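You operate a simulated robot arm through the tools that you are given. There is no shell and no other tool.

You run a simulated two-armed robot. Do the job below in one go: nothing can be reset, and whatever is moved stays where it is left.

TASK
Dry the white tray at its printed heat and bring it back.
Fine: use the upper drawer, stop the dryer before you open it, and shut the drawer again; take care, the dryer runs hot.

Only the result counts: the job must be done as asked and must still hold three seconds after the hand-in. Knocking over, shifting, dropping, spilling or breaking anything else fails it.

THE ROBOT
Two 7-joint arms with fingered hands on one trunk that stands fixed in place. Base frame: the origin is at the foot of the trunk, x ahead of it, y to its left, z up; the work surface is at about z = 1020. Units: mm, degrees, N and s.
The left shoulder is at [92, 152, 1130], the right one opposite. Payload 5 kg a hand.
The tool frame of a hand sits at the grasp point between the pads (the TCP): z along the fingers, y along the line on which they close. The tips reach 37 mm beyond it. The gripper opens to 124 mm. The gripper's body begins 43 mm behind the TCP. The gripper is a hand of 3 fingers: y runs from the thumb to the fingers, the wrist lies at [-21, -116, -203] in the tool frame.
Orientation is that of the tool frame in the base frame, as [roll, pitch, yaw] about the fixed x, y, z axes, in that order (R = Rz(yaw) Ry(pitch) Rx(roll)). With the fingers straight down and the wrist toward the robot, the tool's x, y and z point along [0, 1, 0], [1, 0, 0] and [0, 0, -1] of the base frame.

THE INTERFACE
- The arms move only by the tool step_arm. It takes "left_deltas", "right_deltas" or both (then of equal length, played together; a hand with none holds still); each is a list of rows, each a list of 6 numbers: the shift along the tool's x, y, z in mm, then the turn, a rotation vector about the tool's x, y, z in degrees. In form: [[dx, dy, dz, wx, wy, wz], ...]. A call has 1 to 20 rows; each row is the pose to reach, as a shift and turn from the pose commanded when the call began, along the tool's axes at that moment. Rows are played at 5 a second. More than 50 mm and 8.6 degrees between two rows, and nothing of the call is played. A pose out of reach is approached as far as the arm can. The call stops where the force on the tool passes 40 N (or 10 N more than at its start, if that is more) or the arm is blocked; 0.2 s more then pass. In this call time passes only in rows, and 0.2 s behind the last. The reply holds the time, the measured pose of the TCP, the force on the tool along the base axes, the opening and the grip force, in the units named above and with some noise, with the torque about the TCP (base axes, N m) and any sound that the robot's microphone picked up.
- Cameras (640 x 400 px; columns grow to the right, rows downward): "scene" is now at [257.3, 49.7, 1314.6]; the picture's right is [0.22, -0.97, 0.02], its down [-0.37, -0.11, -0.92] and it looks along [0.90, 0.20, -0.39] (base axes); focal length 214 px, centre (320, 200). "left" rides on the left gripper at [-72, -104, -154] in its tool frame; the picture's right is [-0.83, -0.26, 0.49], its down [0.51, -0.72, 0.47] and it looks along [0.23, 0.64, 0.73] (tool axes); focal length 243 px, centre (320, 200). "right" rides on the right gripper at [73, -104, -154] in its tool frame; the picture's right is [-0.83, 0.26, -0.49], its down [-0.51, -0.72, 0.47] and it looks along [-0.23, 0.64, 0.73] (tool axes); focal length 243 px, centre (320, 200). There is no depth. A picture from a camera that has moved, and an enlarged one, comes with that camera's place and axes in the base frame and with its lens.
- snapshot(camera): a new picture of that camera. The clock stands still meanwhile.
- move_column(by): slides the trunk up (or, below 0, down) by that many mm; the arms and the scene camera ride with it, the base frame stays. It gives what a move gives, with no picture.
- finger_targets(index, middle, thumb_bend, thumb_turn, hand): sets how far each is bent, from 0 (flat) to 1 (curled in); at 0.3 the hand is open as for a grip, at 0.7 the pads meet at the TCP. One left out holds its place. A second passes; each finger stops where it meets its share of the squeeze, and holds until it gets a number again. It is the only way to open and close the hand. It gives what a move gives, with no picture; readings hold the bend of each and the force on the fingers (four entries, about 0 where the hand has none), thumb and palm. thumb_turn goes from beside the hand (0) to across from the fingers (1), as for a grip.
- turn_head(pan, tilt): turns the head with the scene camera to pan (to the left, within 80 degrees either way) and tilt (down, from -29 to 69), counted from straight ahead of the robot. It gives what a move gives.
- zoom(camera, box): a new picture of the part [left, top, right, bottom] of that camera's present view, enlarged. The clock stands still meanwhile.
- hand_in(): hands the job in; it is judged then, once.

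Nothing tells you positions but the pictures and the camera data. Unless the task says otherwise, let go and move clear before handing in.

The tools are called by a JSON object that holds its "api" and its "payload". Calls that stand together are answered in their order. step_arm: Moves the arms, as the interface text tells. Its arguments: {"type":"object","properties":{"left_deltas":{"type":"array"},"right_deltas":{"type":"array"}},"required":[]} The other tools are called the same way: move_column (by) slides the trunk up or down; finger_targets (index, middle, thumb_bend, thumb_turn, hand) moves the fingers one by one; turn_head (pan, tilt) turns the head that bears the scene camera; snapshot (camera) takes a picture; zoom (camera, box) takes an enlarged picture of a part of a camera's view; hand_in () hands the job in.

At the start:

```text
time_s: 0.0
left_tcp_pos: [612.5, 351.1, 1344.0]
left_tcp_rot: [-179.9, 1.3, 90.0]
left_contact_force: [-0.5, 0.4, -0.6]
left_ft_torque: [0.0, 0.0, 0.0]
left_width: 123.7
left_grip_force: 0.0
left_shape: jaw
left_bend: [0.3, 0.3, 0.3, 0.98]
left_finger forces: [0.0, 0.2, 0.0, 0.1, 0.0, 0.0]
right_tcp_pos: [824.8, -83.0, 1409.4]
right_tcp_rot: [-179.9, 1.4, 90.6]
right_contact_force: [0.6, 0.1, 0.6]
right_ft_torque: [-0.01, 0.05, 0.01]
right_width: 123.6
right_grip_force: 0.0
right_shape: jaw
right_bend: [0.3, 0.3, 0.3, 0.97]
right_finger forces: [0.1, 0.1, 0.1, 0.0, 0.1, 0.0]
trunk travel left (down, up): [-325.0, 238.0]
head pan, tilt: [12.9, 22.4]
```

scene: 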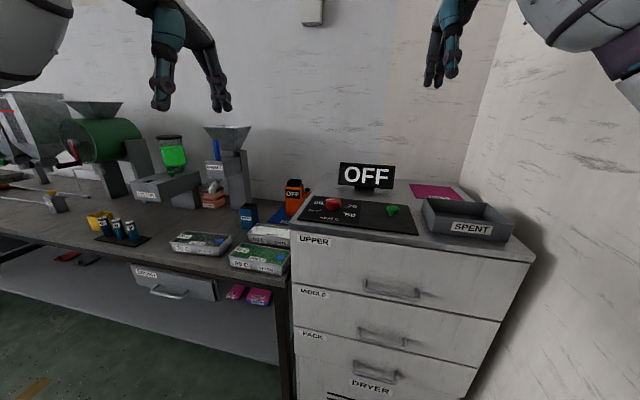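
right: 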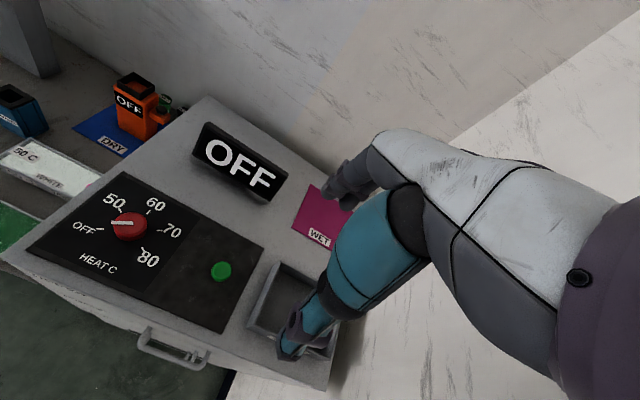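
left: 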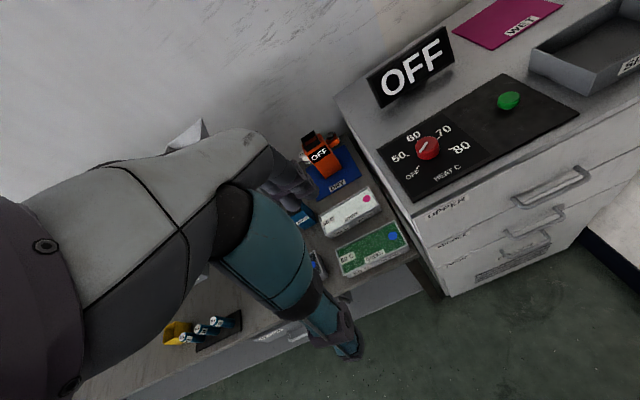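

I see a dryer cabinet ahead right, with a heat knob, a green button and three drawers, and trays on the bench to its left. I'll look closer at the labels before I move anything.

{"api": "zoom", "payload": {"camera": "scene", "box": [160, 170, 320, 280]}}

{"api": "zoom", "payload": {"camera": "scene", "box": [280, 150, 540, 300]}}

{"api": "zoom", "payload": {"camera": "left", "box": [280, 120, 480, 290]}}

{"api": "zoom", "payload": {"camera": "right", "box": [0, 60, 280, 240]}}

{"api": "zoom", "payload": {"camera": "scene", "box": [280, 230, 540, 400]}}

```text
3.64 times, centred on (240, 225) of scene
camera zoom: at [257.3, 49.7, 1314.6], right [0.22, -0.97, 0.02], down [-0.37, -0.11, -0.92], along [0.9, 0.2, -0.39], focal length 780 px, centre (611, 109)
```

zoom: 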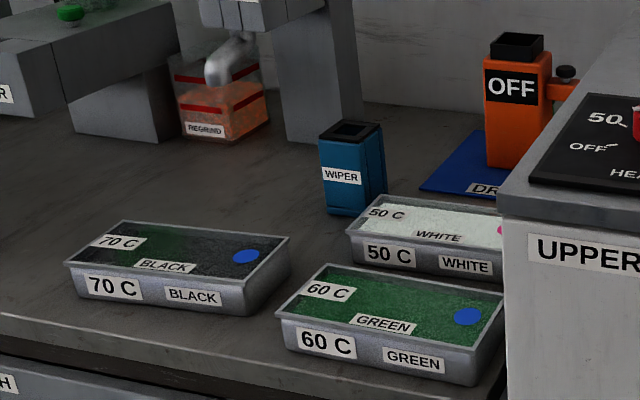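

```text
2.46 times, centred on (410, 225) of scene
camera zoom: at [257.3, 49.7, 1314.6], right [0.22, -0.97, 0.02], down [-0.37, -0.11, -0.92], along [0.9, 0.2, -0.39], focal length 528 px, centre (98, 138)
```

zoom: 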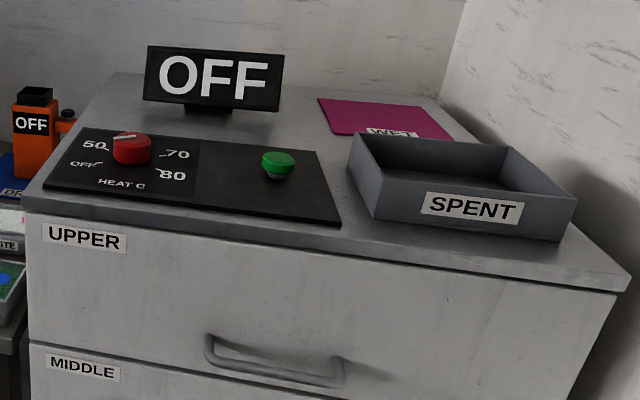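

```text
2.35 times, centred on (380, 205) of left
camera zoom: at [506.3, 282.4, 1497.8], right [-0.26, -0.84, -0.47], down [-0.72, 0.5, -0.48], along [0.64, 0.21, -0.74], focal length 571 px, centre (179, 188)
```

zoom: 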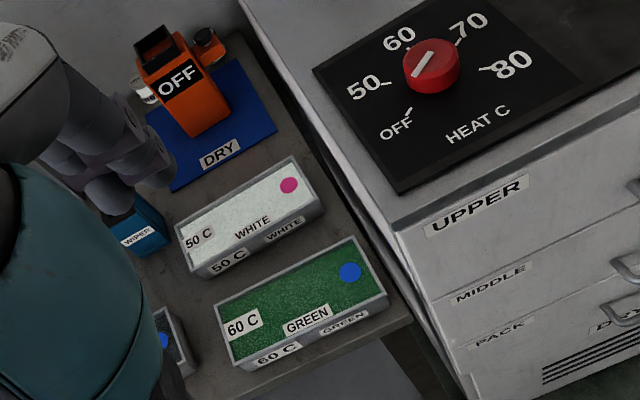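

```text
2.22 times, centred on (140, 150) of right
camera zoom: at [719.8, -7.3, 1561.7], right [0.27, -0.81, 0.51], down [-0.72, -0.53, -0.46], along [0.64, -0.24, -0.73], focal length 539 px, centre (720, 311)
```

zoom: 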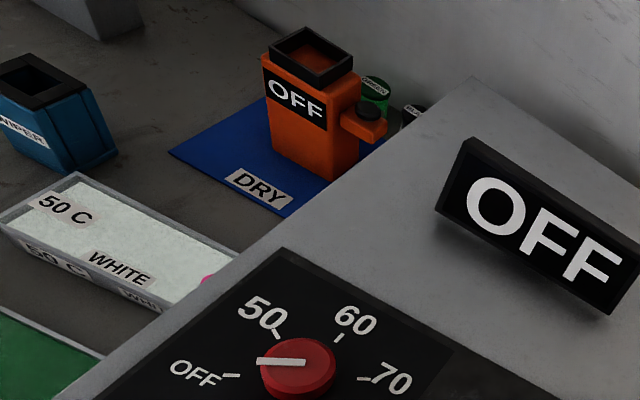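

```text
2.35 times, centred on (410, 315) of scene
camera zoom: at [257.3, 49.7, 1314.6], right [0.22, -0.97, 0.02], down [-0.37, -0.11, -0.92], along [0.9, 0.2, -0.39], focal length 505 px, centre (108, -71)
```

zoom: 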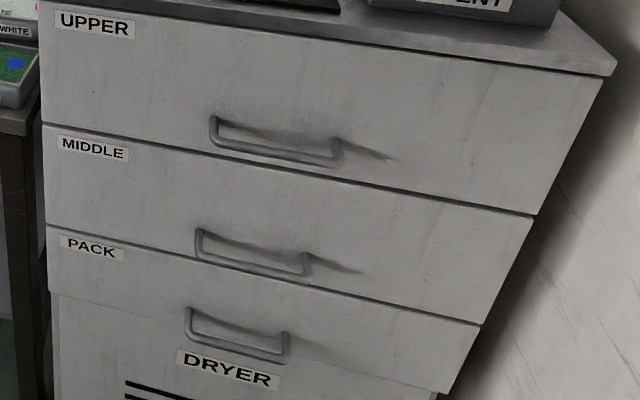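

The white tray (50 C, pink/wet dot) is on the bench at about x 968, y 391. The knob is near (873, 139, 1040), the green button near (874, -40, 1044), and the upper handle near (722, -47, 863). I'll zoom in on the knob and drawer details to read the current setting.

{"api": "zoom", "payload": {"camera": "right", "box": [60, 170, 260, 290]}}

{"api": "zoom", "payload": {"camera": "left", "box": [370, 90, 530, 200]}}

{"api": "zoom", "payload": {"camera": "scene", "box": [230, 170, 310, 220]}}

{"api": "zoom", "payload": {"camera": "scene", "box": [290, 180, 420, 240]}}

```text
3.20 times, centred on (160, 230) of right
camera zoom: at [719.8, -7.3, 1561.7], right [0.27, -0.81, 0.51], down [-0.72, -0.53, -0.46], along [0.64, -0.24, -0.73], focal length 776 px, centre (832, 104)
```

zoom: 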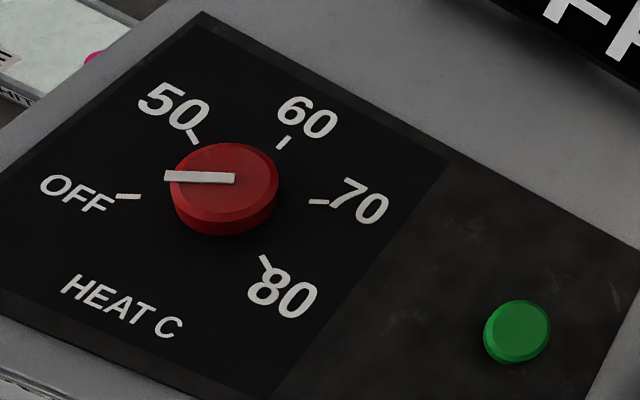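

```text
3.64 times, centred on (450, 145) of left
camera zoom: at [506.3, 282.4, 1497.8], right [-0.26, -0.84, -0.47], down [-0.72, 0.5, -0.48], along [0.64, 0.21, -0.74], focal length 882 px, centre (-153, 400)
```

zoom: 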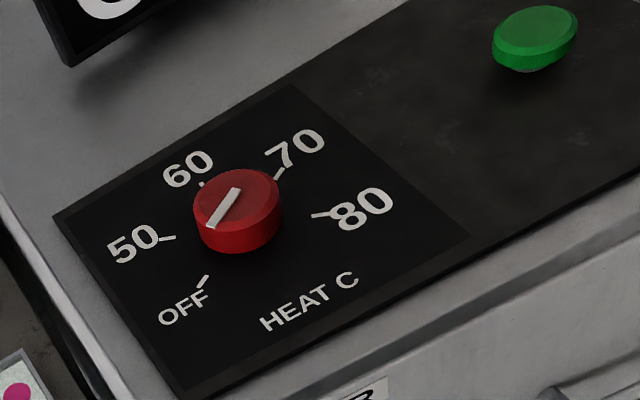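

```text
8.00 times, centred on (270, 195) of scene
camera zoom: at [257.3, 49.7, 1314.6], right [0.22, -0.97, 0.02], down [-0.37, -0.11, -0.92], along [0.9, 0.2, -0.39], focal length 1716 px, centre (720, 240)
```

zoom: 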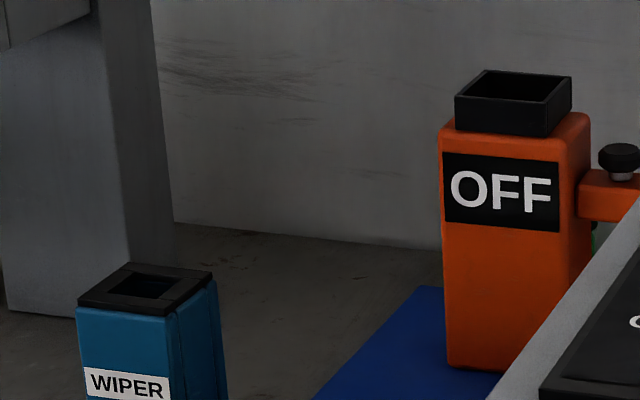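

```text
4.92 times, centred on (355, 210) of scene
camera zoom: at [257.3, 49.7, 1314.6], right [0.22, -0.97, 0.02], down [-0.37, -0.11, -0.92], along [0.9, 0.2, -0.39], focal length 1056 px, centre (148, 151)
```

zoom: 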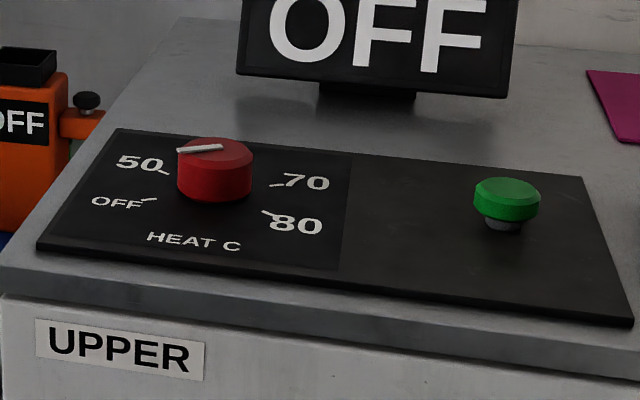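

The knob pointer is at OFF, 120° from the 60 mark, with ticks every 60°; its centre is about (877, 141). I'll test the heat setting on the empty dryer first, so I'm bringing the left hand above the knob.

{"api": "step_arm", "payload": {"left_deltas": [[-20.5, 26.5, 21.9, 0, 0.13, -3], [-41, 53, 43.8, 0, 0.26, -6], [-61.5, 79.5, 65.6, 0, 0.39, -9], [-82, 106, 87.5, 0, 0.52, -12], [-102.5, 132.5, 109.4, 0, 0.65, -15], [-123, 159, 131.3, 0, 0.78, -18], [-143.5, 185.5, 153.2, 0, 0.91, -21], [-164, 212, 175, 0, 1.04, -24], [-184.5, 238.5, 196.9, 0, 1.2, -27], [-205, 264.5, 218.8, 0, 1.3, -30]]}}

```text
time_s: 2.2
left_tcp_pos: [875.0, 137.6, 1131.5]
left_tcp_rot: [-179.8, -0.2, 120.0]
left_contact_force: [-0.1, 0.3, 0.5]
left_ft_torque: [-0.01, 0.01, 0.02]
left_width: 123.8
left_grip_force: 0.0
left_shape: jaw
left_bend: [0.3, 0.3, 0.3, 0.98]
left_finger forces: [0.0, 0.0, 0.0, 0.1, 0.0, 0.0]
right_tcp_pos: [821.4, -79.5, 1410.0]
right_tcp_rot: [179.9, 1.3, 91.2]
right_contact_force: [0.4, 0.1, -0.3]
right_ft_torque: [0.02, 0.0, 0.0]
right_width: 123.8
right_grip_force: 0.1
right_shape: jaw
right_bend: [0.3, 0.3, 0.3, 0.97]
right_finger forces: [0.0, 0.0, 0.1, 0.0, 0.0, 0.0]
trunk travel left (down, up): [-325.0, 238.0]
head pan, tilt: [12.9, 22.4]
```

{"api": "snapshot", "payload": {"camera": "left"}}

{"api": "snapshot", "payload": {"camera": "right"}}

{"api": "snapshot", "payload": {"camera": "scene"}}

```text
taken
camera left: at [820.4, 22.0, 1283.9], right [0.19, -0.85, -0.49], down [-0.88, 0.08, -0.47], along [0.43, 0.52, -0.73], focal length 243 px, centre (320, 200)
```

left: 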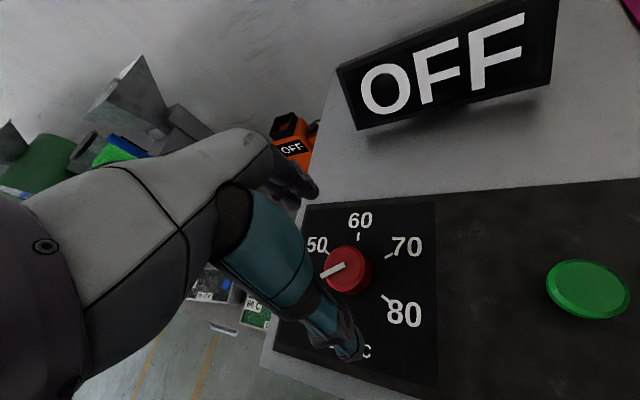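

```text
taken
camera right: at [715.8, -6.0, 1562.4], right [0.28, -0.81, 0.51], down [-0.71, -0.53, -0.46], along [0.65, -0.24, -0.73], focal length 243 px, centre (320, 200)
```

right: 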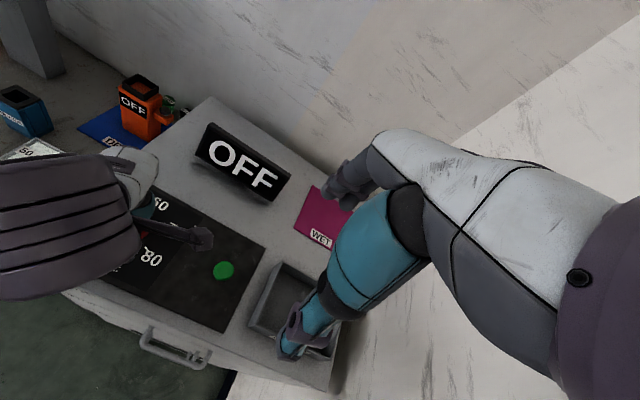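

```text
taken
camera scene: at [255.3, 45.4, 1315.3], right [0.22, -0.97, 0.02], down [-0.37, -0.1, -0.92], along [0.9, 0.2, -0.38], focal length 214 px, centre (320, 200)
```

scene: 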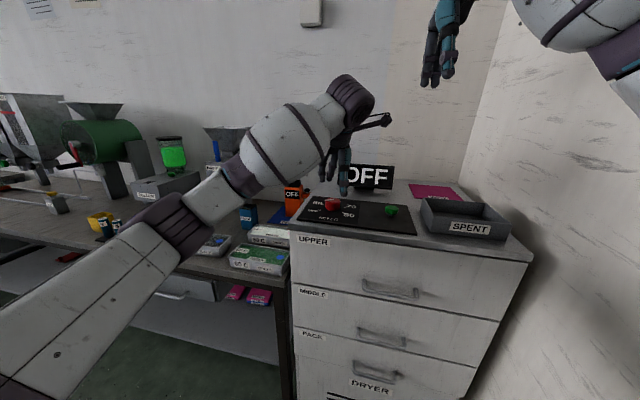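

The left hand is right above the knob. I'll lower it so the fingers straddle the knob, then close gently.

{"api": "step_arm", "payload": {"left_deltas": [[0.5, 1, 20, 0, 0, 0], [1, 1.5, 40, 0, 0, 0], [1, 1.5, 55, 0, 0, 0], [1, 1.5, 65, 0, 0, 0]]}}

{"api": "snapshot", "payload": {"camera": "left"}}

{"api": "zoom", "payload": {"camera": "scene", "box": [280, 100, 440, 230]}}

```text
time_s: 3.2
left_tcp_pos: [874.3, 139.8, 1066.9]
left_tcp_rot: [-179.7, -0.2, 120.1]
left_contact_force: [0.9, 1.1, 0.2]
left_ft_torque: [0.02, 0.0, -0.01]
left_width: 124.0
left_grip_force: 0.0
left_shape: jaw
left_bend: [0.3, 0.3, 0.3, 0.98]
left_finger forces: [0.0, 0.0, 0.0, 0.0, 0.0, 0.1]
right_tcp_pos: [820.6, -80.2, 1409.8]
right_tcp_rot: [-180.0, 1.4, 91.1]
right_contact_force: [0.2, 0.0, 0.1]
right_ft_torque: [0.0, 0.01, -0.01]
right_width: 123.7
right_grip_force: 0.0
right_shape: jaw
right_bend: [0.3, 0.3, 0.3, 0.97]
right_finger forces: [0.0, 0.1, 0.1, 0.0, 0.0, 0.1]
trunk travel left (down, up): [-325.0, 238.0]
head pan, tilt: [12.9, 22.4]
```

```text
taken
camera left: at [819.9, 24.3, 1218.5], right [0.19, -0.85, -0.49], down [-0.88, 0.08, -0.47], along [0.43, 0.52, -0.73], focal length 243 px, centre (320, 200)
```

left: 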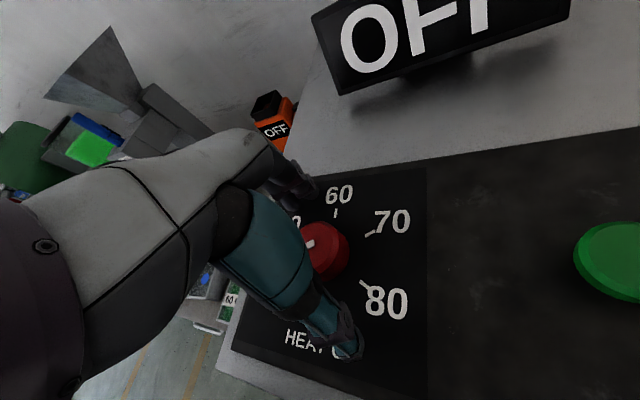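

```text
3.08 times, centred on (360, 165) of scene
camera zoom: at [255.4, 45.5, 1315.2], right [0.22, -0.97, 0.02], down [-0.37, -0.1, -0.92], along [0.9, 0.2, -0.38], focal length 660 px, centre (197, 308)
```

zoom: 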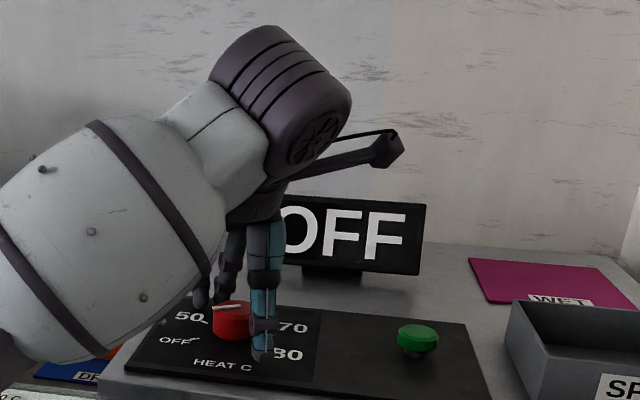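

The fingers straddle the knob and the tips are clear of the panel. I'll close on it.

{"api": "finger_targets", "payload": {"hand": "left", "index": 0.65, "middle": 0.65, "thumb_bend": 0.65}}

{"api": "snapshot", "payload": {"camera": "left"}}

```text
time_s: 4.2
left_tcp_pos: [875.7, 140.7, 1068.8]
left_tcp_rot: [-180.0, 0.0, 120.2]
left_contact_force: [12.2, 6.5, 30.3]
left_ft_torque: [0.69, -1.04, -0.14]
left_width: 46.6
left_grip_force: 23.9
left_shape: fingers
left_bend: [0.57, 0.59, 0.59, 0.97]
left_finger forces: [14.7, 25.2, 0.0, 0.0, 9.0, 0.0]
right_tcp_pos: [822.1, -80.2, 1409.7]
right_tcp_rot: [-179.8, 1.4, 91.1]
right_contact_force: [0.0, -0.1, -0.4]
right_ft_torque: [-0.02, 0.02, -0.02]
right_width: 123.6
right_grip_force: 0.0
right_shape: jaw
right_bend: [0.3, 0.3, 0.3, 0.97]
right_finger forces: [0.1, 0.0, 0.1, 0.1, 0.1, 0.1]
trunk travel left (down, up): [-325.0, 238.0]
head pan, tilt: [12.9, 22.4]
```

```text
taken
camera left: at [819.8, 24.8, 1220.4], right [0.19, -0.85, -0.49], down [-0.88, 0.08, -0.47], along [0.44, 0.52, -0.73], focal length 243 px, centre (320, 200)
```

left: 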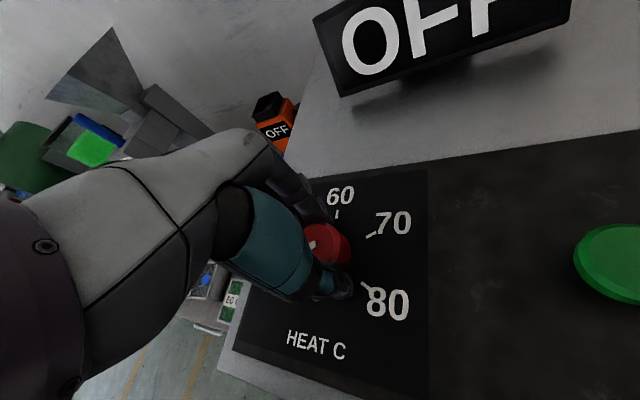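

The grip is on the knob but pushes up with 30 N, so I'll lift 3 mm and then turn toward 50, 60° clockwise from above.

{"api": "step_arm", "payload": {"left_deltas": [[0, 0, -3, 0, 0, 0], [0, 0, -3, 0, 0, 0]]}}

```text
time_s: 4.8
left_tcp_pos: [876.3, 140.2, 1068.3]
left_tcp_rot: [-179.8, -0.2, 120.0]
left_contact_force: [12.1, 5.7, 17.4]
left_ft_torque: [0.56, -0.83, -0.18]
left_width: 46.7
left_grip_force: 19.9
left_shape: fingers
left_bend: [0.57, 0.59, 0.59, 0.97]
left_finger forces: [11.5, 20.9, 0.0, 0.1, 7.8, 0.1]
right_tcp_pos: [821.6, -79.9, 1411.6]
right_tcp_rot: [-179.9, 1.5, 91.1]
right_contact_force: [-0.3, -0.1, -0.1]
right_ft_torque: [0.01, 0.03, 0.01]
right_width: 123.8
right_grip_force: 0.1
right_shape: jaw
right_bend: [0.3, 0.3, 0.3, 0.97]
right_finger forces: [0.0, 0.1, 0.0, 0.0, 0.1, 0.0]
trunk travel left (down, up): [-325.0, 238.0]
head pan, tilt: [12.9, 22.4]
```

{"api": "step_arm", "payload": {"left_deltas": [[0, 0, -2, 0, 0, 7.5], [0, 0, -2, 0, 0, 15], [0, 0, -2, 0, 0, 22.5], [0, 0, -2, 0, 0, 30]]}}

{"api": "snapshot", "payload": {"camera": "left"}}

{"api": "zoom", "payload": {"camera": "scene", "box": [280, 130, 440, 230]}}

{"api": "zoom", "payload": {"camera": "right", "box": [60, 100, 260, 290]}}

```text
time_s: 5.8
left_tcp_pos: [874.6, 139.5, 1069.6]
left_tcp_rot: [-179.5, -0.1, 89.9]
left_contact_force: [7.6, 6.0, -5.4]
left_ft_torque: [0.25, -0.33, 0.04]
left_width: 46.3
left_grip_force: 12.3
left_shape: fingers
left_bend: [0.57, 0.6, 0.59, 0.97]
left_finger forces: [7.3, 10.2, 0.1, 0.1, 8.0, 0.0]
right_tcp_pos: [822.6, -80.5, 1410.1]
right_tcp_rot: [-180.0, 1.4, 91.1]
right_contact_force: [1.1, -0.4, 0.2]
right_ft_torque: [-0.02, 0.0, 0.03]
right_width: 123.5
right_grip_force: 0.1
right_shape: jaw
right_bend: [0.3, 0.3, 0.3, 0.97]
right_finger forces: [0.0, 0.0, 0.0, 0.0, 0.0, 0.0]
trunk travel left (down, up): [-325.0, 238.0]
head pan, tilt: [12.9, 22.4]
```

```text
taken
camera left: at [770.2, 67.2, 1222.3], right [-0.27, -0.83, -0.49], down [-0.72, 0.51, -0.46], along [0.64, 0.23, -0.74], focal length 243 px, centre (320, 200)
```

left: 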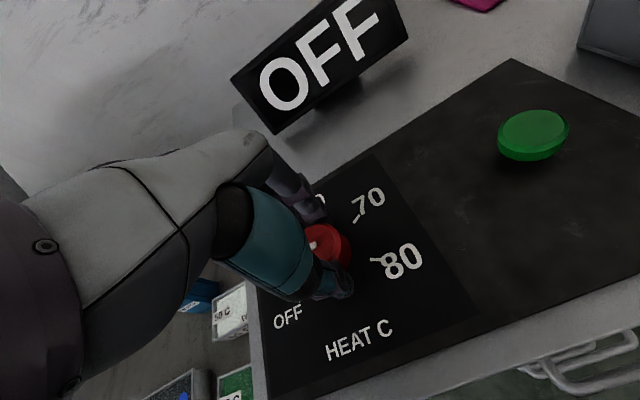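

```text
4.00 times, centred on (360, 180) of scene
camera zoom: at [255.6, 45.8, 1315.1], right [0.22, -0.97, 0.02], down [-0.37, -0.1, -0.92], along [0.9, 0.2, -0.38], focal length 858 px, centre (160, 280)
```

zoom: 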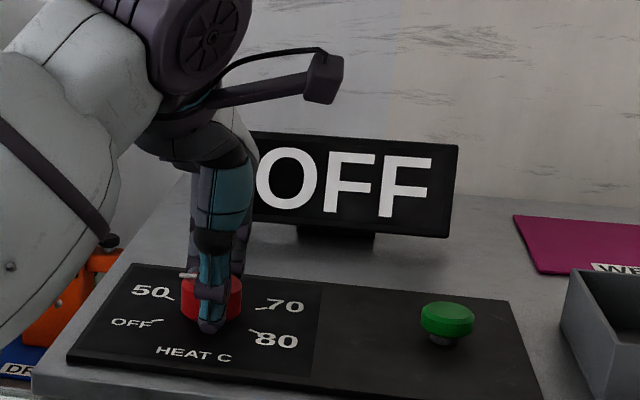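

```text
2.11 times, centred on (160, 195) of right
camera zoom: at [716.2, -6.2, 1562.3], right [0.28, -0.81, 0.51], down [-0.71, -0.53, -0.46], along [0.64, -0.24, -0.73], focal length 511 px, centre (657, 210)
```

zoom: 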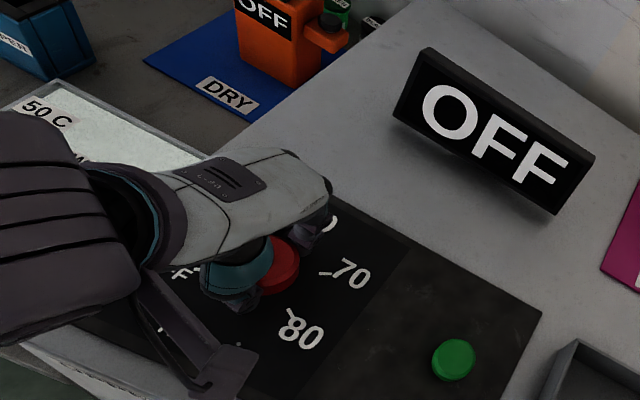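

The knob turns with the hand. I'll turn the other 30°.

{"api": "step_arm", "payload": {"left_deltas": [[0, 0, 0, 0, 0, 7.5], [0, 0, 0, 0, 0, 15], [0, 0, 0, 0, 0, 22.5], [0, 0, 0, 0, 0, 30]]}}

{"api": "finger_targets", "payload": {"hand": "left", "index": 0.3, "middle": 0.3, "thumb_bend": 0.3}}

{"api": "step_arm", "payload": {"left_deltas": [[0, 0, -40, 0, 0, 0], [0, 0, -80, 0, 0, -5], [0, 0, -120, 0, 0, -10], [0, 0, -120, 0, 0, -10]]}}

{"api": "snapshot", "payload": {"camera": "left"}}

{"api": "zoom", "payload": {"camera": "scene", "box": [280, 130, 440, 230]}}

{"api": "zoom", "payload": {"camera": "right", "box": [60, 170, 260, 290]}}

```text
time_s: 6.8
left_tcp_pos: [875.3, 140.0, 1071.8]
left_tcp_rot: [-179.7, 0.1, 60.0]
left_contact_force: [6.3, 2.0, -11.5]
left_ft_torque: [0.09, -0.23, -0.05]
left_width: 46.1
left_grip_force: 11.0
left_shape: fingers
left_bend: [0.57, 0.6, 0.59, 0.97]
left_finger forces: [7.2, 7.4, 0.1, 0.0, 8.0, 0.0]
right_tcp_pos: [820.9, -79.6, 1409.6]
right_tcp_rot: [-179.9, 1.4, 91.1]
right_contact_force: [-0.6, 0.0, 0.0]
right_ft_torque: [0.01, 0.0, 0.04]
right_width: 123.8
right_grip_force: 0.0
right_shape: jaw
right_bend: [0.3, 0.3, 0.3, 0.97]
right_finger forces: [0.0, 0.1, 0.0, 0.0, 0.1, 0.0]
trunk travel left (down, up): [-325.0, 238.0]
head pan, tilt: [12.9, 22.4]
```

```text
time_s: 7.8
left_tcp_pos: [874.4, 139.6, 1071.5]
left_tcp_rot: [-179.6, 0.1, 60.1]
left_contact_force: [-0.2, -0.4, -0.4]
left_ft_torque: [-0.01, -0.01, -0.01]
left_width: 128.2
left_grip_force: 0.0
left_shape: fingers
left_bend: [0.3, 0.3, 0.3, 0.97]
left_finger forces: [0.0, 0.0, 0.1, 0.1, 0.1, 0.0]
right_tcp_pos: [820.7, -79.8, 1410.2]
right_tcp_rot: [179.9, 1.4, 91.0]
right_contact_force: [0.9, -0.3, 0.7]
right_ft_torque: [0.0, 0.03, 0.0]
right_width: 123.6
right_grip_force: 0.1
right_shape: jaw
right_bend: [0.3, 0.3, 0.3, 0.97]
right_finger forces: [0.0, 0.1, 0.1, 0.0, 0.0, 0.0]
trunk travel left (down, up): [-325.0, 238.0]
head pan, tilt: [12.9, 22.4]
```

```text
time_s: 8.8
left_tcp_pos: [874.7, 140.3, 1190.7]
left_tcp_rot: [-179.6, 0.1, 70.1]
left_contact_force: [-0.5, -0.2, -0.4]
left_ft_torque: [0.0, -0.01, -0.03]
left_width: 128.4
left_grip_force: 0.1
left_shape: fingers
left_bend: [0.3, 0.3, 0.3, 0.97]
left_finger forces: [0.0, 0.0, 0.0, 0.0, 0.0, 0.0]
right_tcp_pos: [821.6, -80.5, 1409.7]
right_tcp_rot: [-180.0, 1.5, 91.1]
right_contact_force: [-1.0, 0.0, 0.2]
right_ft_torque: [-0.01, 0.01, 0.02]
right_width: 123.7
right_grip_force: 0.0
right_shape: jaw
right_bend: [0.3, 0.3, 0.3, 0.97]
right_finger forces: [0.0, 0.0, 0.0, 0.1, 0.0, 0.0]
trunk travel left (down, up): [-325.0, 238.0]
head pan, tilt: [12.9, 22.4]
```

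```text
taken
camera left: at [751.9, 107.0, 1344.0], right [-0.53, -0.69, -0.49], down [-0.51, 0.72, -0.47], along [0.68, 0.0, -0.74], focal length 243 px, centre (320, 200)
```

left: 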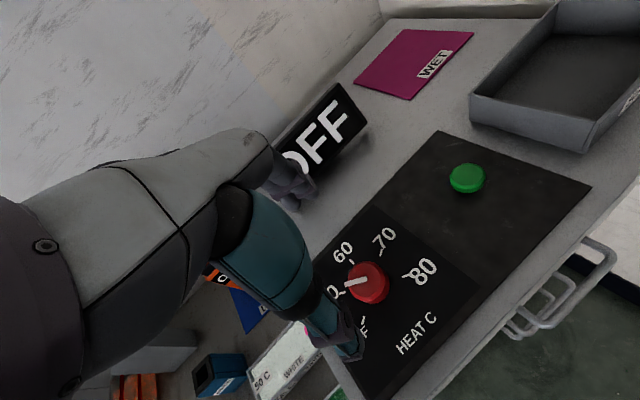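

```text
4.00 times, centred on (360, 180) of scene
camera zoom: at [255.4, 45.5, 1315.2], right [0.22, -0.97, 0.02], down [-0.37, -0.1, -0.92], along [0.9, 0.2, -0.38], focal length 858 px, centre (160, 280)
```

zoom: 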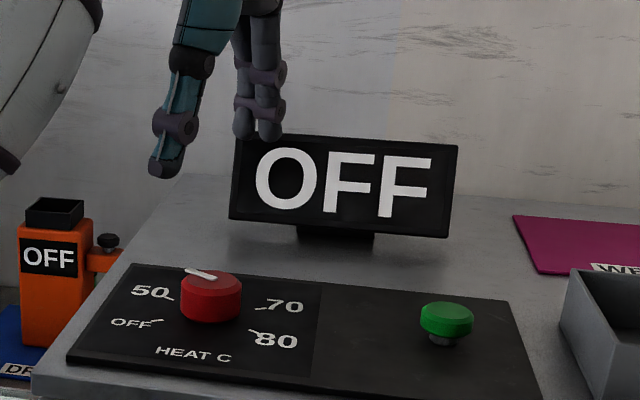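

```text
3.20 times, centred on (160, 230) of right
camera zoom: at [715.9, -6.1, 1562.3], right [0.28, -0.81, 0.51], down [-0.71, -0.53, -0.46], along [0.65, -0.24, -0.73], focal length 776 px, centre (832, 104)
```

zoom: 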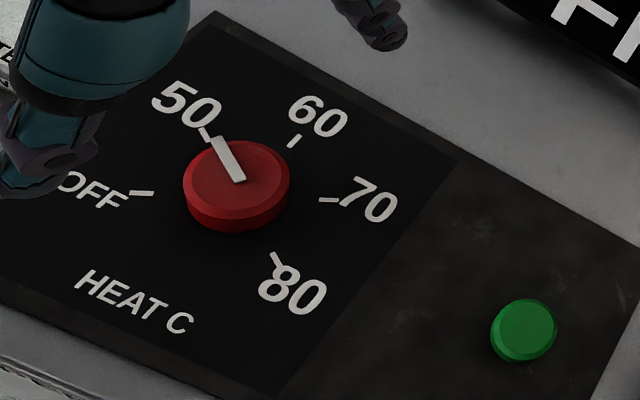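

The pointer now sits on the 50 tick. I'll move the left hand aside, close the right hand into a poke shape and take it over the green button at about (876, -40).

{"api": "finger_targets", "payload": {"hand": "right", "index": 0.7, "middle": 0.7, "thumb_bend": 0.7}}

{"api": "step_arm", "payload": {"left_deltas": [[40, 0, -20, 0, 0, 0], [80, 0, -40, 0, 0, 0], [120, 0, -60, 0, 0, 0], [150, 0, -60, 0, 0, 0]]}}

{"api": "step_arm", "payload": {"right_deltas": [[5, 6, 45, 0, 0, 0], [10, 12, 90, 0, 0, 0], [15, 18, 135, 0, 0, 0], [20, 25, 180, 0, 0, 0], [25, 32, 225, 0, 0, 0], [30, 40, 270, 0, 0, 0], [38, 53, 285, 0, 1, 0]]}}

{"api": "snapshot", "payload": {"camera": "right"}}

{"api": "zoom", "payload": {"camera": "scene", "box": [320, 100, 520, 230]}}

```text
time_s: 10.0
left_tcp_pos: [873.0, 135.5, 1192.5]
left_tcp_rot: [-179.7, -0.2, 70.0]
left_contact_force: [-0.2, 0.3, -0.4]
left_ft_torque: [-0.01, -0.01, 0.0]
left_width: 128.4
left_grip_force: 0.1
left_shape: fingers
left_bend: [0.3, 0.3, 0.3, 0.97]
left_finger forces: [0.0, 0.0, 0.1, 0.0, 0.1, 0.0]
right_tcp_pos: [818.3, -77.5, 1411.6]
right_tcp_rot: [-180.0, 1.4, 91.6]
right_contact_force: [-0.1, 0.5, -0.5]
right_ft_torque: [-0.01, 0.02, 0.01]
right_width: 7.1
right_grip_force: 0.0
right_shape: fingers
right_bend: [0.7, 0.7, 0.7, 0.97]
right_finger forces: [0.0, 0.0, 0.0, 0.0, 0.1, 0.0]
trunk travel left (down, up): [-325.0, 238.0]
head pan, tilt: [12.9, 22.4]
stopped (right hand): the arm was blocked; the commanded pose is now the measured one
```

```text
time_s: 11.0
left_tcp_pos: [926.2, 280.4, 1251.2]
left_tcp_rot: [-179.7, -0.1, 70.1]
left_contact_force: [0.2, -0.5, -0.5]
left_ft_torque: [0.02, -0.02, 0.04]
left_width: 128.3
left_grip_force: 0.1
left_shape: fingers
left_bend: [0.3, 0.3, 0.3, 0.97]
left_finger forces: [0.0, 0.0, 0.0, 0.0, 0.0, 0.1]
right_tcp_pos: [819.7, -77.9, 1410.9]
right_tcp_rot: [-180.0, 1.3, 91.5]
right_contact_force: [0.2, 0.3, 0.8]
right_ft_torque: [-0.02, 0.01, 0.01]
right_width: 7.1
right_grip_force: 0.0
right_shape: fingers
right_bend: [0.7, 0.7, 0.7, 0.97]
right_finger forces: [0.0, 0.0, 0.1, 0.0, 0.0, 0.1]
trunk travel left (down, up): [-325.0, 238.0]
head pan, tilt: [12.9, 22.4]
```

```text
time_s: 12.6
left_tcp_pos: [927.6, 261.0, 1254.1]
left_tcp_rot: [-179.4, -0.9, 70.2]
left_contact_force: [-0.6, 1.0, -0.3]
left_ft_torque: [-0.07, 0.0, 0.01]
left_width: 128.5
left_grip_force: 0.1
left_shape: fingers
left_bend: [0.3, 0.3, 0.3, 0.97]
left_finger forces: [0.0, 0.0, 0.1, 0.1, 0.0, 0.0]
right_tcp_pos: [873.8, -68.3, 1121.9]
right_tcp_rot: [180.0, -0.6, 90.9]
right_contact_force: [0.2, 0.2, -0.3]
right_ft_torque: [-0.06, 0.0, 0.01]
right_width: 7.0
right_grip_force: 0.1
right_shape: fingers
right_bend: [0.7, 0.7, 0.7, 0.98]
right_finger forces: [0.0, 0.0, 0.0, 0.0, 0.0, 0.1]
trunk travel left (down, up): [-325.0, 238.0]
head pan, tilt: [12.9, 22.4]
```

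```text
taken
camera right: at [768.4, 0.6, 1276.5], right [0.28, -0.83, 0.48], down [-0.71, -0.51, -0.48], along [0.64, -0.21, -0.73], focal length 243 px, centre (320, 200)
```

right: 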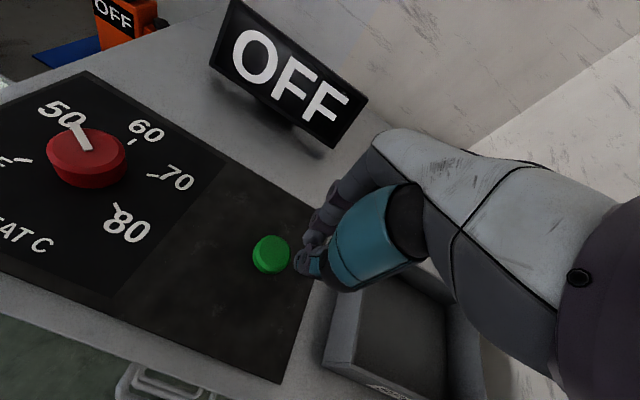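

```text
3.08 times, centred on (420, 165) of scene
camera zoom: at [255.4, 22.9, 1315.6], right [0.22, -0.97, 0.0], down [-0.37, -0.09, -0.92], along [0.9, 0.21, -0.38], focal length 660 px, centre (12, 308)
```

zoom: 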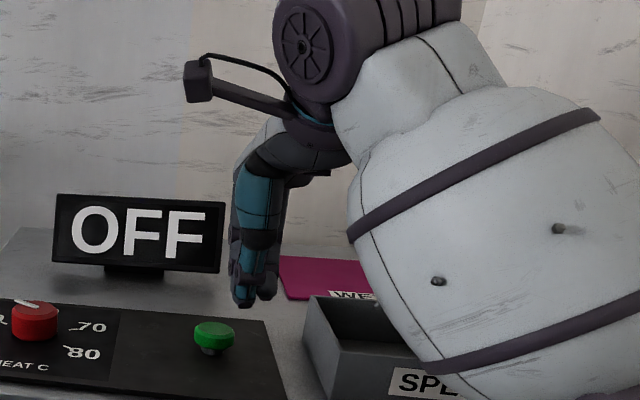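

The trunk leaned about 20 mm to the right while the arm moved, so the right TCP is at y -68 instead of -40. I'll look toward the right arm to check that nothing is touching.

{"api": "turn_head", "payload": {"pan": -50, "tilt": 20}}

{"api": "snapshot", "payload": {"camera": "scene"}}

```text
time_s: 13.9
left_tcp_pos: [927.6, 257.8, 1254.6]
left_tcp_rot: [-179.4, -0.9, 70.0]
left_contact_force: [-0.3, -0.7, -0.9]
left_ft_torque: [-0.01, -0.03, -0.03]
left_width: 128.2
left_grip_force: 0.0
left_shape: fingers
left_bend: [0.3, 0.3, 0.3, 0.97]
left_finger forces: [0.1, 0.0, 0.0, 0.0, 0.0, 0.0]
right_tcp_pos: [872.5, -68.4, 1122.8]
right_tcp_rot: [-180.0, -0.6, 91.1]
right_contact_force: [-1.3, -0.1, -0.5]
right_ft_torque: [-0.01, 0.02, 0.01]
right_width: 7.0
right_grip_force: 0.0
right_shape: fingers
right_bend: [0.7, 0.7, 0.7, 0.98]
right_finger forces: [0.0, 0.0, 0.0, 0.0, 0.0, 0.0]
trunk travel left (down, up): [-325.0, 238.0]
head pan, tilt: [-50.0, 20.0]
```

```text
taken
camera scene: at [224.9, -71.2, 1319.7], right [-0.77, -0.64, 0.0], down [-0.22, 0.26, -0.94], along [0.6, -0.72, -0.34], focal length 214 px, centre (320, 200)
```

scene: 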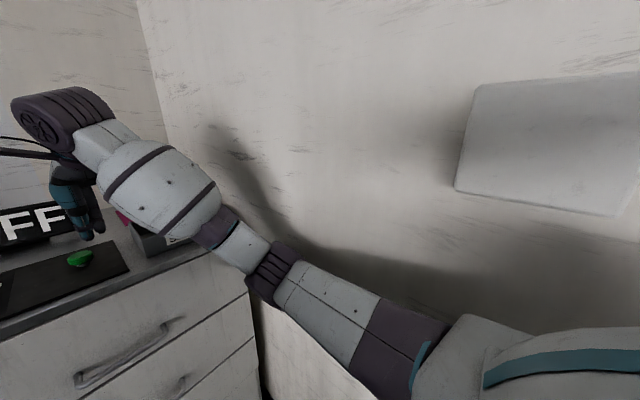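

The arm is clear: the forearm passes in front of the SPENT bin, not over it. I'll centre the fingertips over the button and come down in small steps.

{"api": "turn_head", "payload": {"pan": 0, "tilt": 24}}

{"api": "step_arm", "payload": {"right_deltas": [[12, 4, 5, 0, 0, 0], [24, 8, 20, 0, 0, 0], [24, 8, 20, 0, 0, 0]]}}

{"api": "snapshot", "payload": {"camera": "right"}}

{"api": "snapshot", "payload": {"camera": "scene"}}

```text
time_s: 15.1
left_tcp_pos: [927.1, 258.0, 1255.1]
left_tcp_rot: [-179.4, -1.0, 70.0]
left_contact_force: [-0.6, -0.7, -0.6]
left_ft_torque: [0.01, 0.03, 0.02]
left_width: 128.6
left_grip_force: 0.1
left_shape: fingers
left_bend: [0.3, 0.3, 0.3, 0.97]
left_finger forces: [0.1, 0.0, 0.0, 0.0, 0.1, 0.0]
right_tcp_pos: [874.1, -68.5, 1123.3]
right_tcp_rot: [-180.0, -0.7, 91.0]
right_contact_force: [-0.4, -0.9, -0.1]
right_ft_torque: [-0.01, 0.03, -0.03]
right_width: 6.9
right_grip_force: 0.0
right_shape: fingers
right_bend: [0.7, 0.7, 0.7, 0.98]
right_finger forces: [0.1, 0.0, 0.0, 0.0, 0.0, 0.0]
trunk travel left (down, up): [-325.0, 238.0]
head pan, tilt: [0.0, 24.0]
```

```text
time_s: 15.9
left_tcp_pos: [926.6, 258.0, 1254.7]
left_tcp_rot: [-179.3, -1.0, 69.9]
left_contact_force: [-1.4, -0.3, 0.2]
left_ft_torque: [-0.04, -0.01, -0.02]
left_width: 128.5
left_grip_force: 0.1
left_shape: fingers
left_bend: [0.3, 0.3, 0.3, 0.97]
left_finger forces: [0.0, 0.0, 0.0, 0.0, 0.0, 0.1]
right_tcp_pos: [881.9, -45.1, 1103.3]
right_tcp_rot: [180.0, -0.7, 91.2]
right_contact_force: [-0.4, 0.7, -0.3]
right_ft_torque: [0.04, -0.04, -0.01]
right_width: 7.0
right_grip_force: 0.0
right_shape: fingers
right_bend: [0.7, 0.7, 0.7, 0.98]
right_finger forces: [0.0, 0.0, 0.1, 0.0, 0.0, 0.1]
trunk travel left (down, up): [-325.0, 238.0]
head pan, tilt: [0.0, 24.0]
```

```text
taken
camera right: at [775.7, 23.6, 1258.4], right [0.28, -0.83, 0.48], down [-0.71, -0.51, -0.48], along [0.65, -0.21, -0.73], focal length 243 px, centre (320, 200)
```

right: 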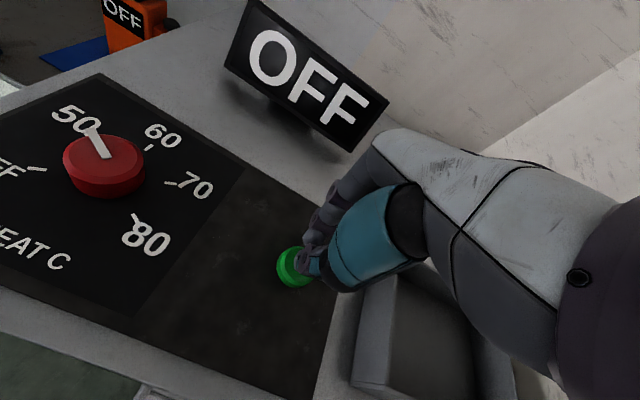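

```text
taken
camera scene: at [257.0, 0.1, 1313.3], right [0.0, -1.0, 0.0], down [-0.41, 0.0, -0.91], along [0.91, 0.0, -0.41], focal length 214 px, centre (320, 200)
```

scene: 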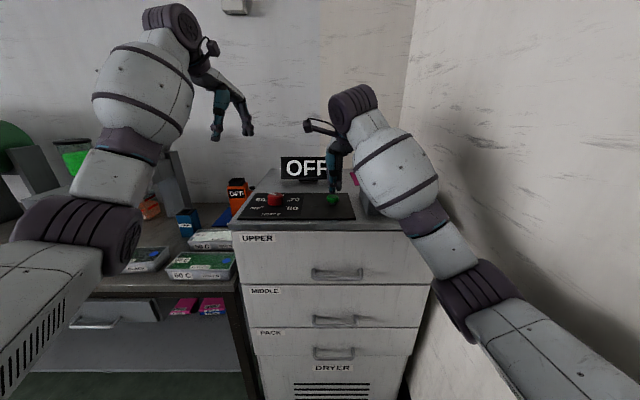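

The fingertips are over the button. Now I'll press down slowly.

{"api": "step_arm", "payload": {"right_deltas": [[0, 0, 12, 0, 0, 0], [0, 0, 18, 0, 0, 0], [0, 0, 21, 0, 0, 0], [0, 0, 24, 0, 0, 0]]}}

{"api": "snapshot", "payload": {"camera": "scene"}}

{"api": "snapshot", "payload": {"camera": "right"}}

```text
time_s: 16.9
left_tcp_pos: [924.8, 258.4, 1257.0]
left_tcp_rot: [-179.4, -1.0, 70.0]
left_contact_force: [-0.2, -0.2, -0.1]
left_ft_torque: [0.01, 0.01, 0.0]
left_width: 128.2
left_grip_force: 0.0
left_shape: fingers
left_bend: [0.3, 0.3, 0.3, 0.97]
left_finger forces: [0.0, 0.0, 0.0, 0.1, 0.0, 0.1]
right_tcp_pos: [879.1, -44.3, 1082.4]
right_tcp_rot: [179.8, -0.9, 91.1]
right_contact_force: [-0.6, -1.1, 12.4]
right_ft_torque: [0.13, 0.16, 0.03]
right_width: 5.5
right_grip_force: 6.3
right_shape: fingers
right_bend: [0.7, 0.7, 0.71, 0.98]
right_finger forces: [1.3, 0.0, 0.1, 0.0, 11.4, 0.1]
trunk travel left (down, up): [-325.0, 238.0]
head pan, tilt: [0.0, 24.0]
heard: click
```

```text
taken
camera scene: at [255.3, 0.2, 1313.8], right [0.0, -1.0, 0.0], down [-0.41, 0.0, -0.91], along [0.91, 0.0, -0.41], focal length 214 px, centre (320, 200)
```

scene: 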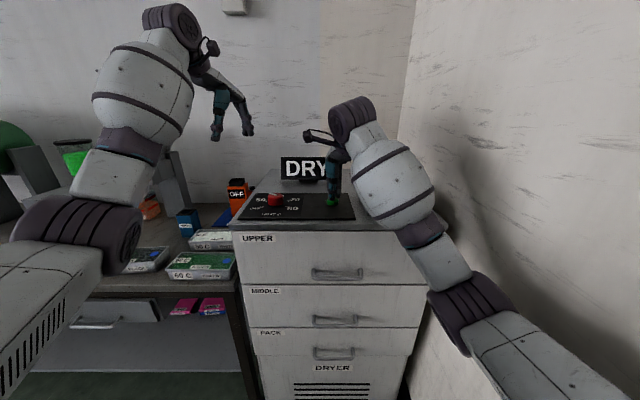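

```text
taken
camera right: at [773.1, 24.4, 1236.9], right [0.28, -0.83, 0.48], down [-0.71, -0.51, -0.48], along [0.65, -0.21, -0.73], focal length 243 px, centre (320, 200)
```

right: 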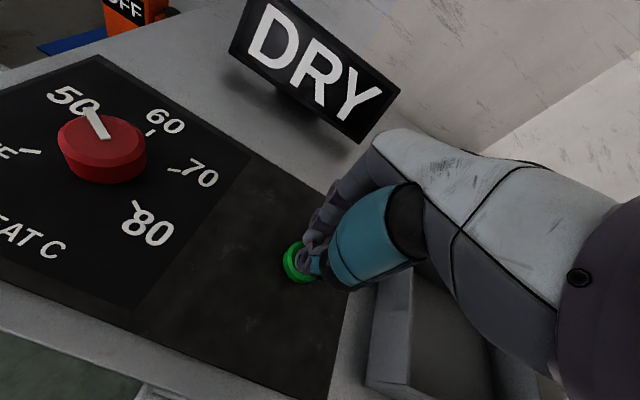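

There was a click and the display reads DRY, so the button starts it. I'll lift off, watch the display, and read the notices on the wall.

{"api": "step_arm", "payload": {"right_deltas": [[0, 0, -10, 0, 0, 0], [0, 0, -20, 0, 0, 0], [0, 0, -20, 0, 0, 0], [0, 0, -20, 0, 0, 0], [0, 0, -20, 0, 0, 0]]}}

{"api": "turn_head", "payload": {"pan": 35, "tilt": 0}}

{"api": "snapshot", "payload": {"camera": "scene"}}

{"api": "snapshot", "payload": {"camera": "right"}}

```text
time_s: 18.1
left_tcp_pos: [925.9, 257.6, 1255.6]
left_tcp_rot: [-179.2, -1.1, 69.9]
left_contact_force: [0.0, 0.4, 0.8]
left_ft_torque: [0.01, 0.02, -0.03]
left_width: 128.3
left_grip_force: 0.1
left_shape: fingers
left_bend: [0.3, 0.3, 0.3, 0.97]
left_finger forces: [0.0, 0.0, 0.0, 0.0, 0.1, 0.0]
right_tcp_pos: [880.7, -44.3, 1098.7]
right_tcp_rot: [-179.9, -0.7, 91.1]
right_contact_force: [-0.4, -1.1, 0.2]
right_ft_torque: [0.02, 0.04, 0.02]
right_width: 6.9
right_grip_force: 0.0
right_shape: fingers
right_bend: [0.7, 0.7, 0.7, 0.98]
right_finger forces: [0.0, 0.1, 0.0, 0.1, 0.0, 0.0]
trunk travel left (down, up): [-325.0, 238.0]
head pan, tilt: [0.0, 24.0]
```

```text
time_s: 19.1
left_tcp_pos: [927.0, 258.2, 1254.8]
left_tcp_rot: [-179.3, -1.0, 70.0]
left_contact_force: [0.4, -0.6, -0.4]
left_ft_torque: [-0.01, 0.01, -0.02]
left_width: 128.5
left_grip_force: 0.0
left_shape: fingers
left_bend: [0.3, 0.3, 0.3, 0.97]
left_finger forces: [0.0, 0.0, 0.0, 0.0, 0.0, 0.1]
right_tcp_pos: [882.8, -44.2, 1098.6]
right_tcp_rot: [179.9, -0.6, 91.1]
right_contact_force: [1.1, -0.2, 0.0]
right_ft_torque: [-0.02, -0.01, 0.0]
right_width: 6.9
right_grip_force: 0.2
right_shape: fingers
right_bend: [0.7, 0.7, 0.7, 0.98]
right_finger forces: [0.0, 0.0, 0.1, 0.0, 0.1, 0.0]
trunk travel left (down, up): [-325.0, 238.0]
head pan, tilt: [35.0, 0.0]
```

```text
taken
camera scene: at [238.7, 51.9, 1351.9], right [0.57, -0.82, 0.0], down [0.0, 0.0, -1.0], along [0.82, 0.57, 0.0], focal length 214 px, centre (320, 200)
```

scene: 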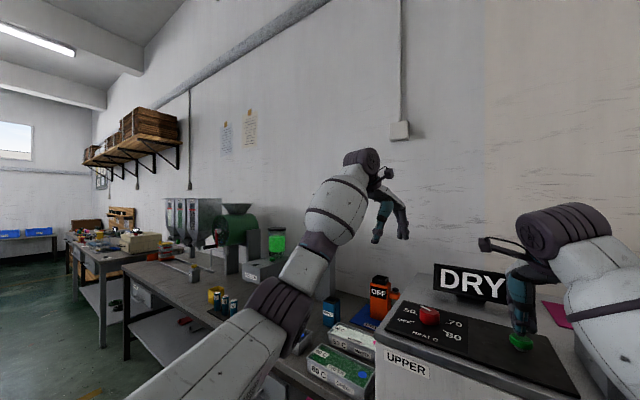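

```text
taken
camera right: at [775.6, 24.0, 1253.8], right [0.28, -0.83, 0.48], down [-0.71, -0.52, -0.48], along [0.64, -0.21, -0.73], focal length 243 px, centre (320, 200)
```

right: 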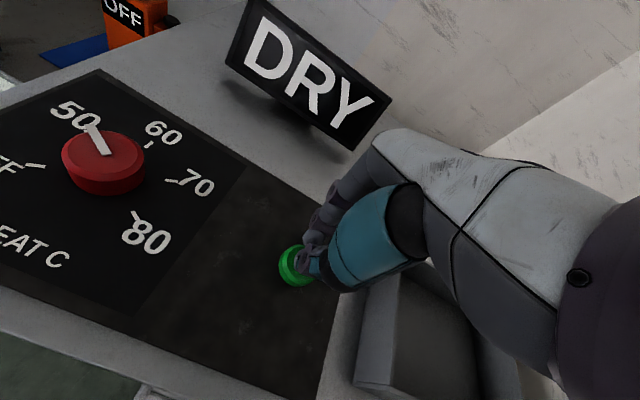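

{"api": "zoom", "payload": {"camera": "scene", "box": [210, 95, 270, 165]}}

{"api": "zoom", "payload": {"camera": "scene", "box": [360, 260, 520, 360]}}

{"api": "zoom", "payload": {"camera": "scene", "box": [280, 290, 400, 400]}}

```text
5.71 times, centred on (240, 130) of scene
camera zoom: at [238.7, 51.9, 1351.9], right [0.57, -0.82, 0.0], down [0.0, 0.0, -1.0], along [0.82, 0.57, 0.0], focal length 1226 px, centre (777, 600)
```

zoom: 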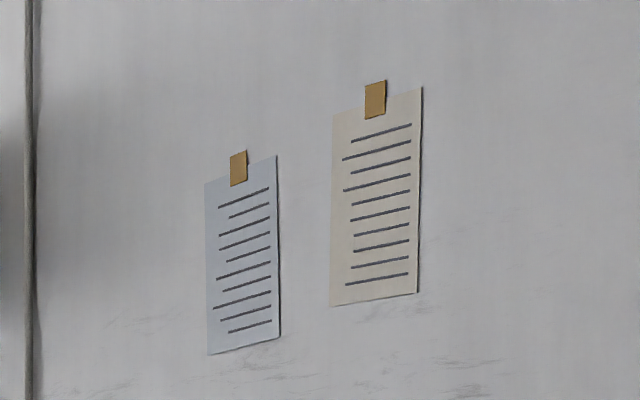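

```text
4.00 times, centred on (440, 310) of scene
camera zoom: at [238.7, 51.9, 1351.9], right [0.57, -0.82, 0.0], down [0.0, 0.0, -1.0], along [0.82, 0.57, 0.0], focal length 858 px, centre (-160, -240)
```

zoom: 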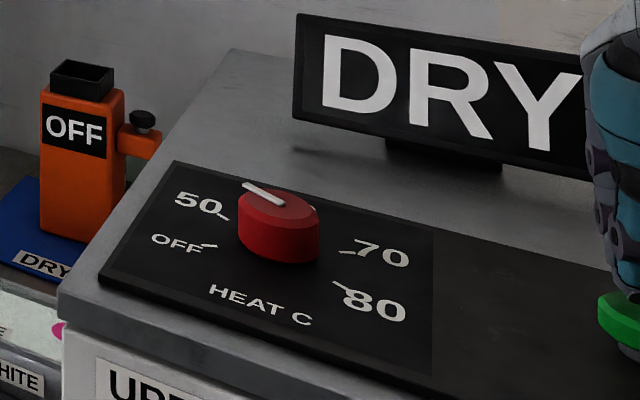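

```text
3.64 times, centred on (340, 345) of scene
camera zoom: at [238.7, 51.9, 1351.9], right [0.57, -0.82, 0.0], down [0.0, 0.0, -1.0], along [0.82, 0.57, 0.0], focal length 780 px, centre (247, -327)
```

zoom: 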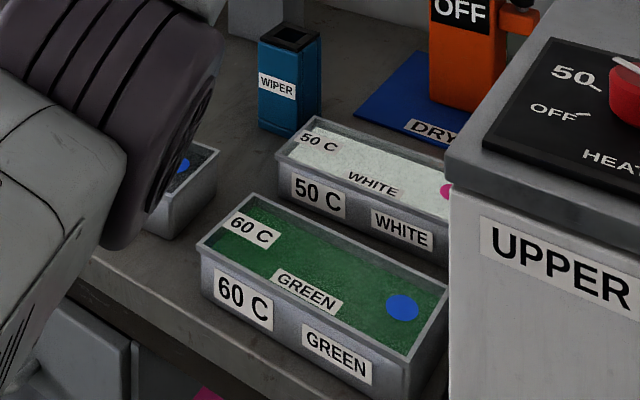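

The wall papers carry no readable text and the display shows only DRY, with no temperature. I'll stop the dryer again before opening the drawer.

{"api": "step_arm", "payload": {"right_deltas": [[0, 0, 12, 0, 0, 0], [0, 0, 17, 0, 0, 0], [0, 0, 20, 0, 0, 0], [0, 0, 10, 0, 0, 0], [0, 0, -20, 0, 0, 0], [0, 0, -60, 0, 0, 0]]}}

{"api": "snapshot", "payload": {"camera": "right"}}

```text
time_s: 20.5
left_tcp_pos: [925.5, 258.8, 1257.6]
left_tcp_rot: [-179.3, -1.1, 70.0]
left_contact_force: [0.6, -0.1, 0.2]
left_ft_torque: [-0.01, -0.03, -0.01]
left_width: 128.7
left_grip_force: 0.1
left_shape: fingers
left_bend: [0.3, 0.3, 0.3, 0.97]
left_finger forces: [0.1, 0.0, 0.1, 0.0, 0.1, 0.0]
right_tcp_pos: [880.5, -44.8, 1159.1]
right_tcp_rot: [180.0, -0.7, 91.2]
right_contact_force: [0.6, -0.1, 0.5]
right_ft_torque: [-0.04, -0.04, 0.01]
right_width: 6.6
right_grip_force: 0.0
right_shape: fingers
right_bend: [0.7, 0.7, 0.7, 0.98]
right_finger forces: [0.1, 0.0, 0.1, 0.0, 0.0, 0.0]
trunk travel left (down, up): [-325.0, 238.0]
head pan, tilt: [35.0, 0.0]
heard: click
```

```text
taken
camera right: at [774.7, 23.8, 1314.7], right [0.28, -0.83, 0.48], down [-0.71, -0.52, -0.48], along [0.64, -0.21, -0.73], focal length 243 px, centre (320, 200)
```

right: 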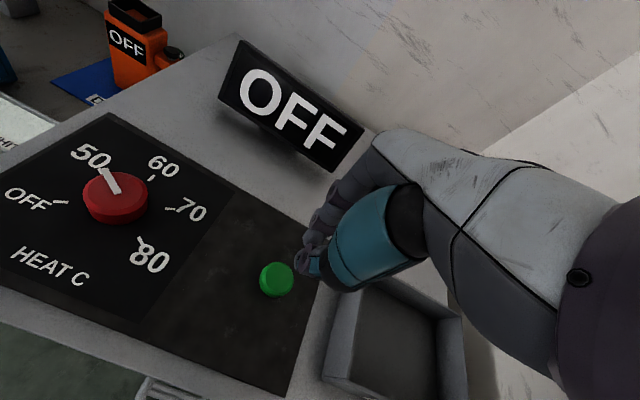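

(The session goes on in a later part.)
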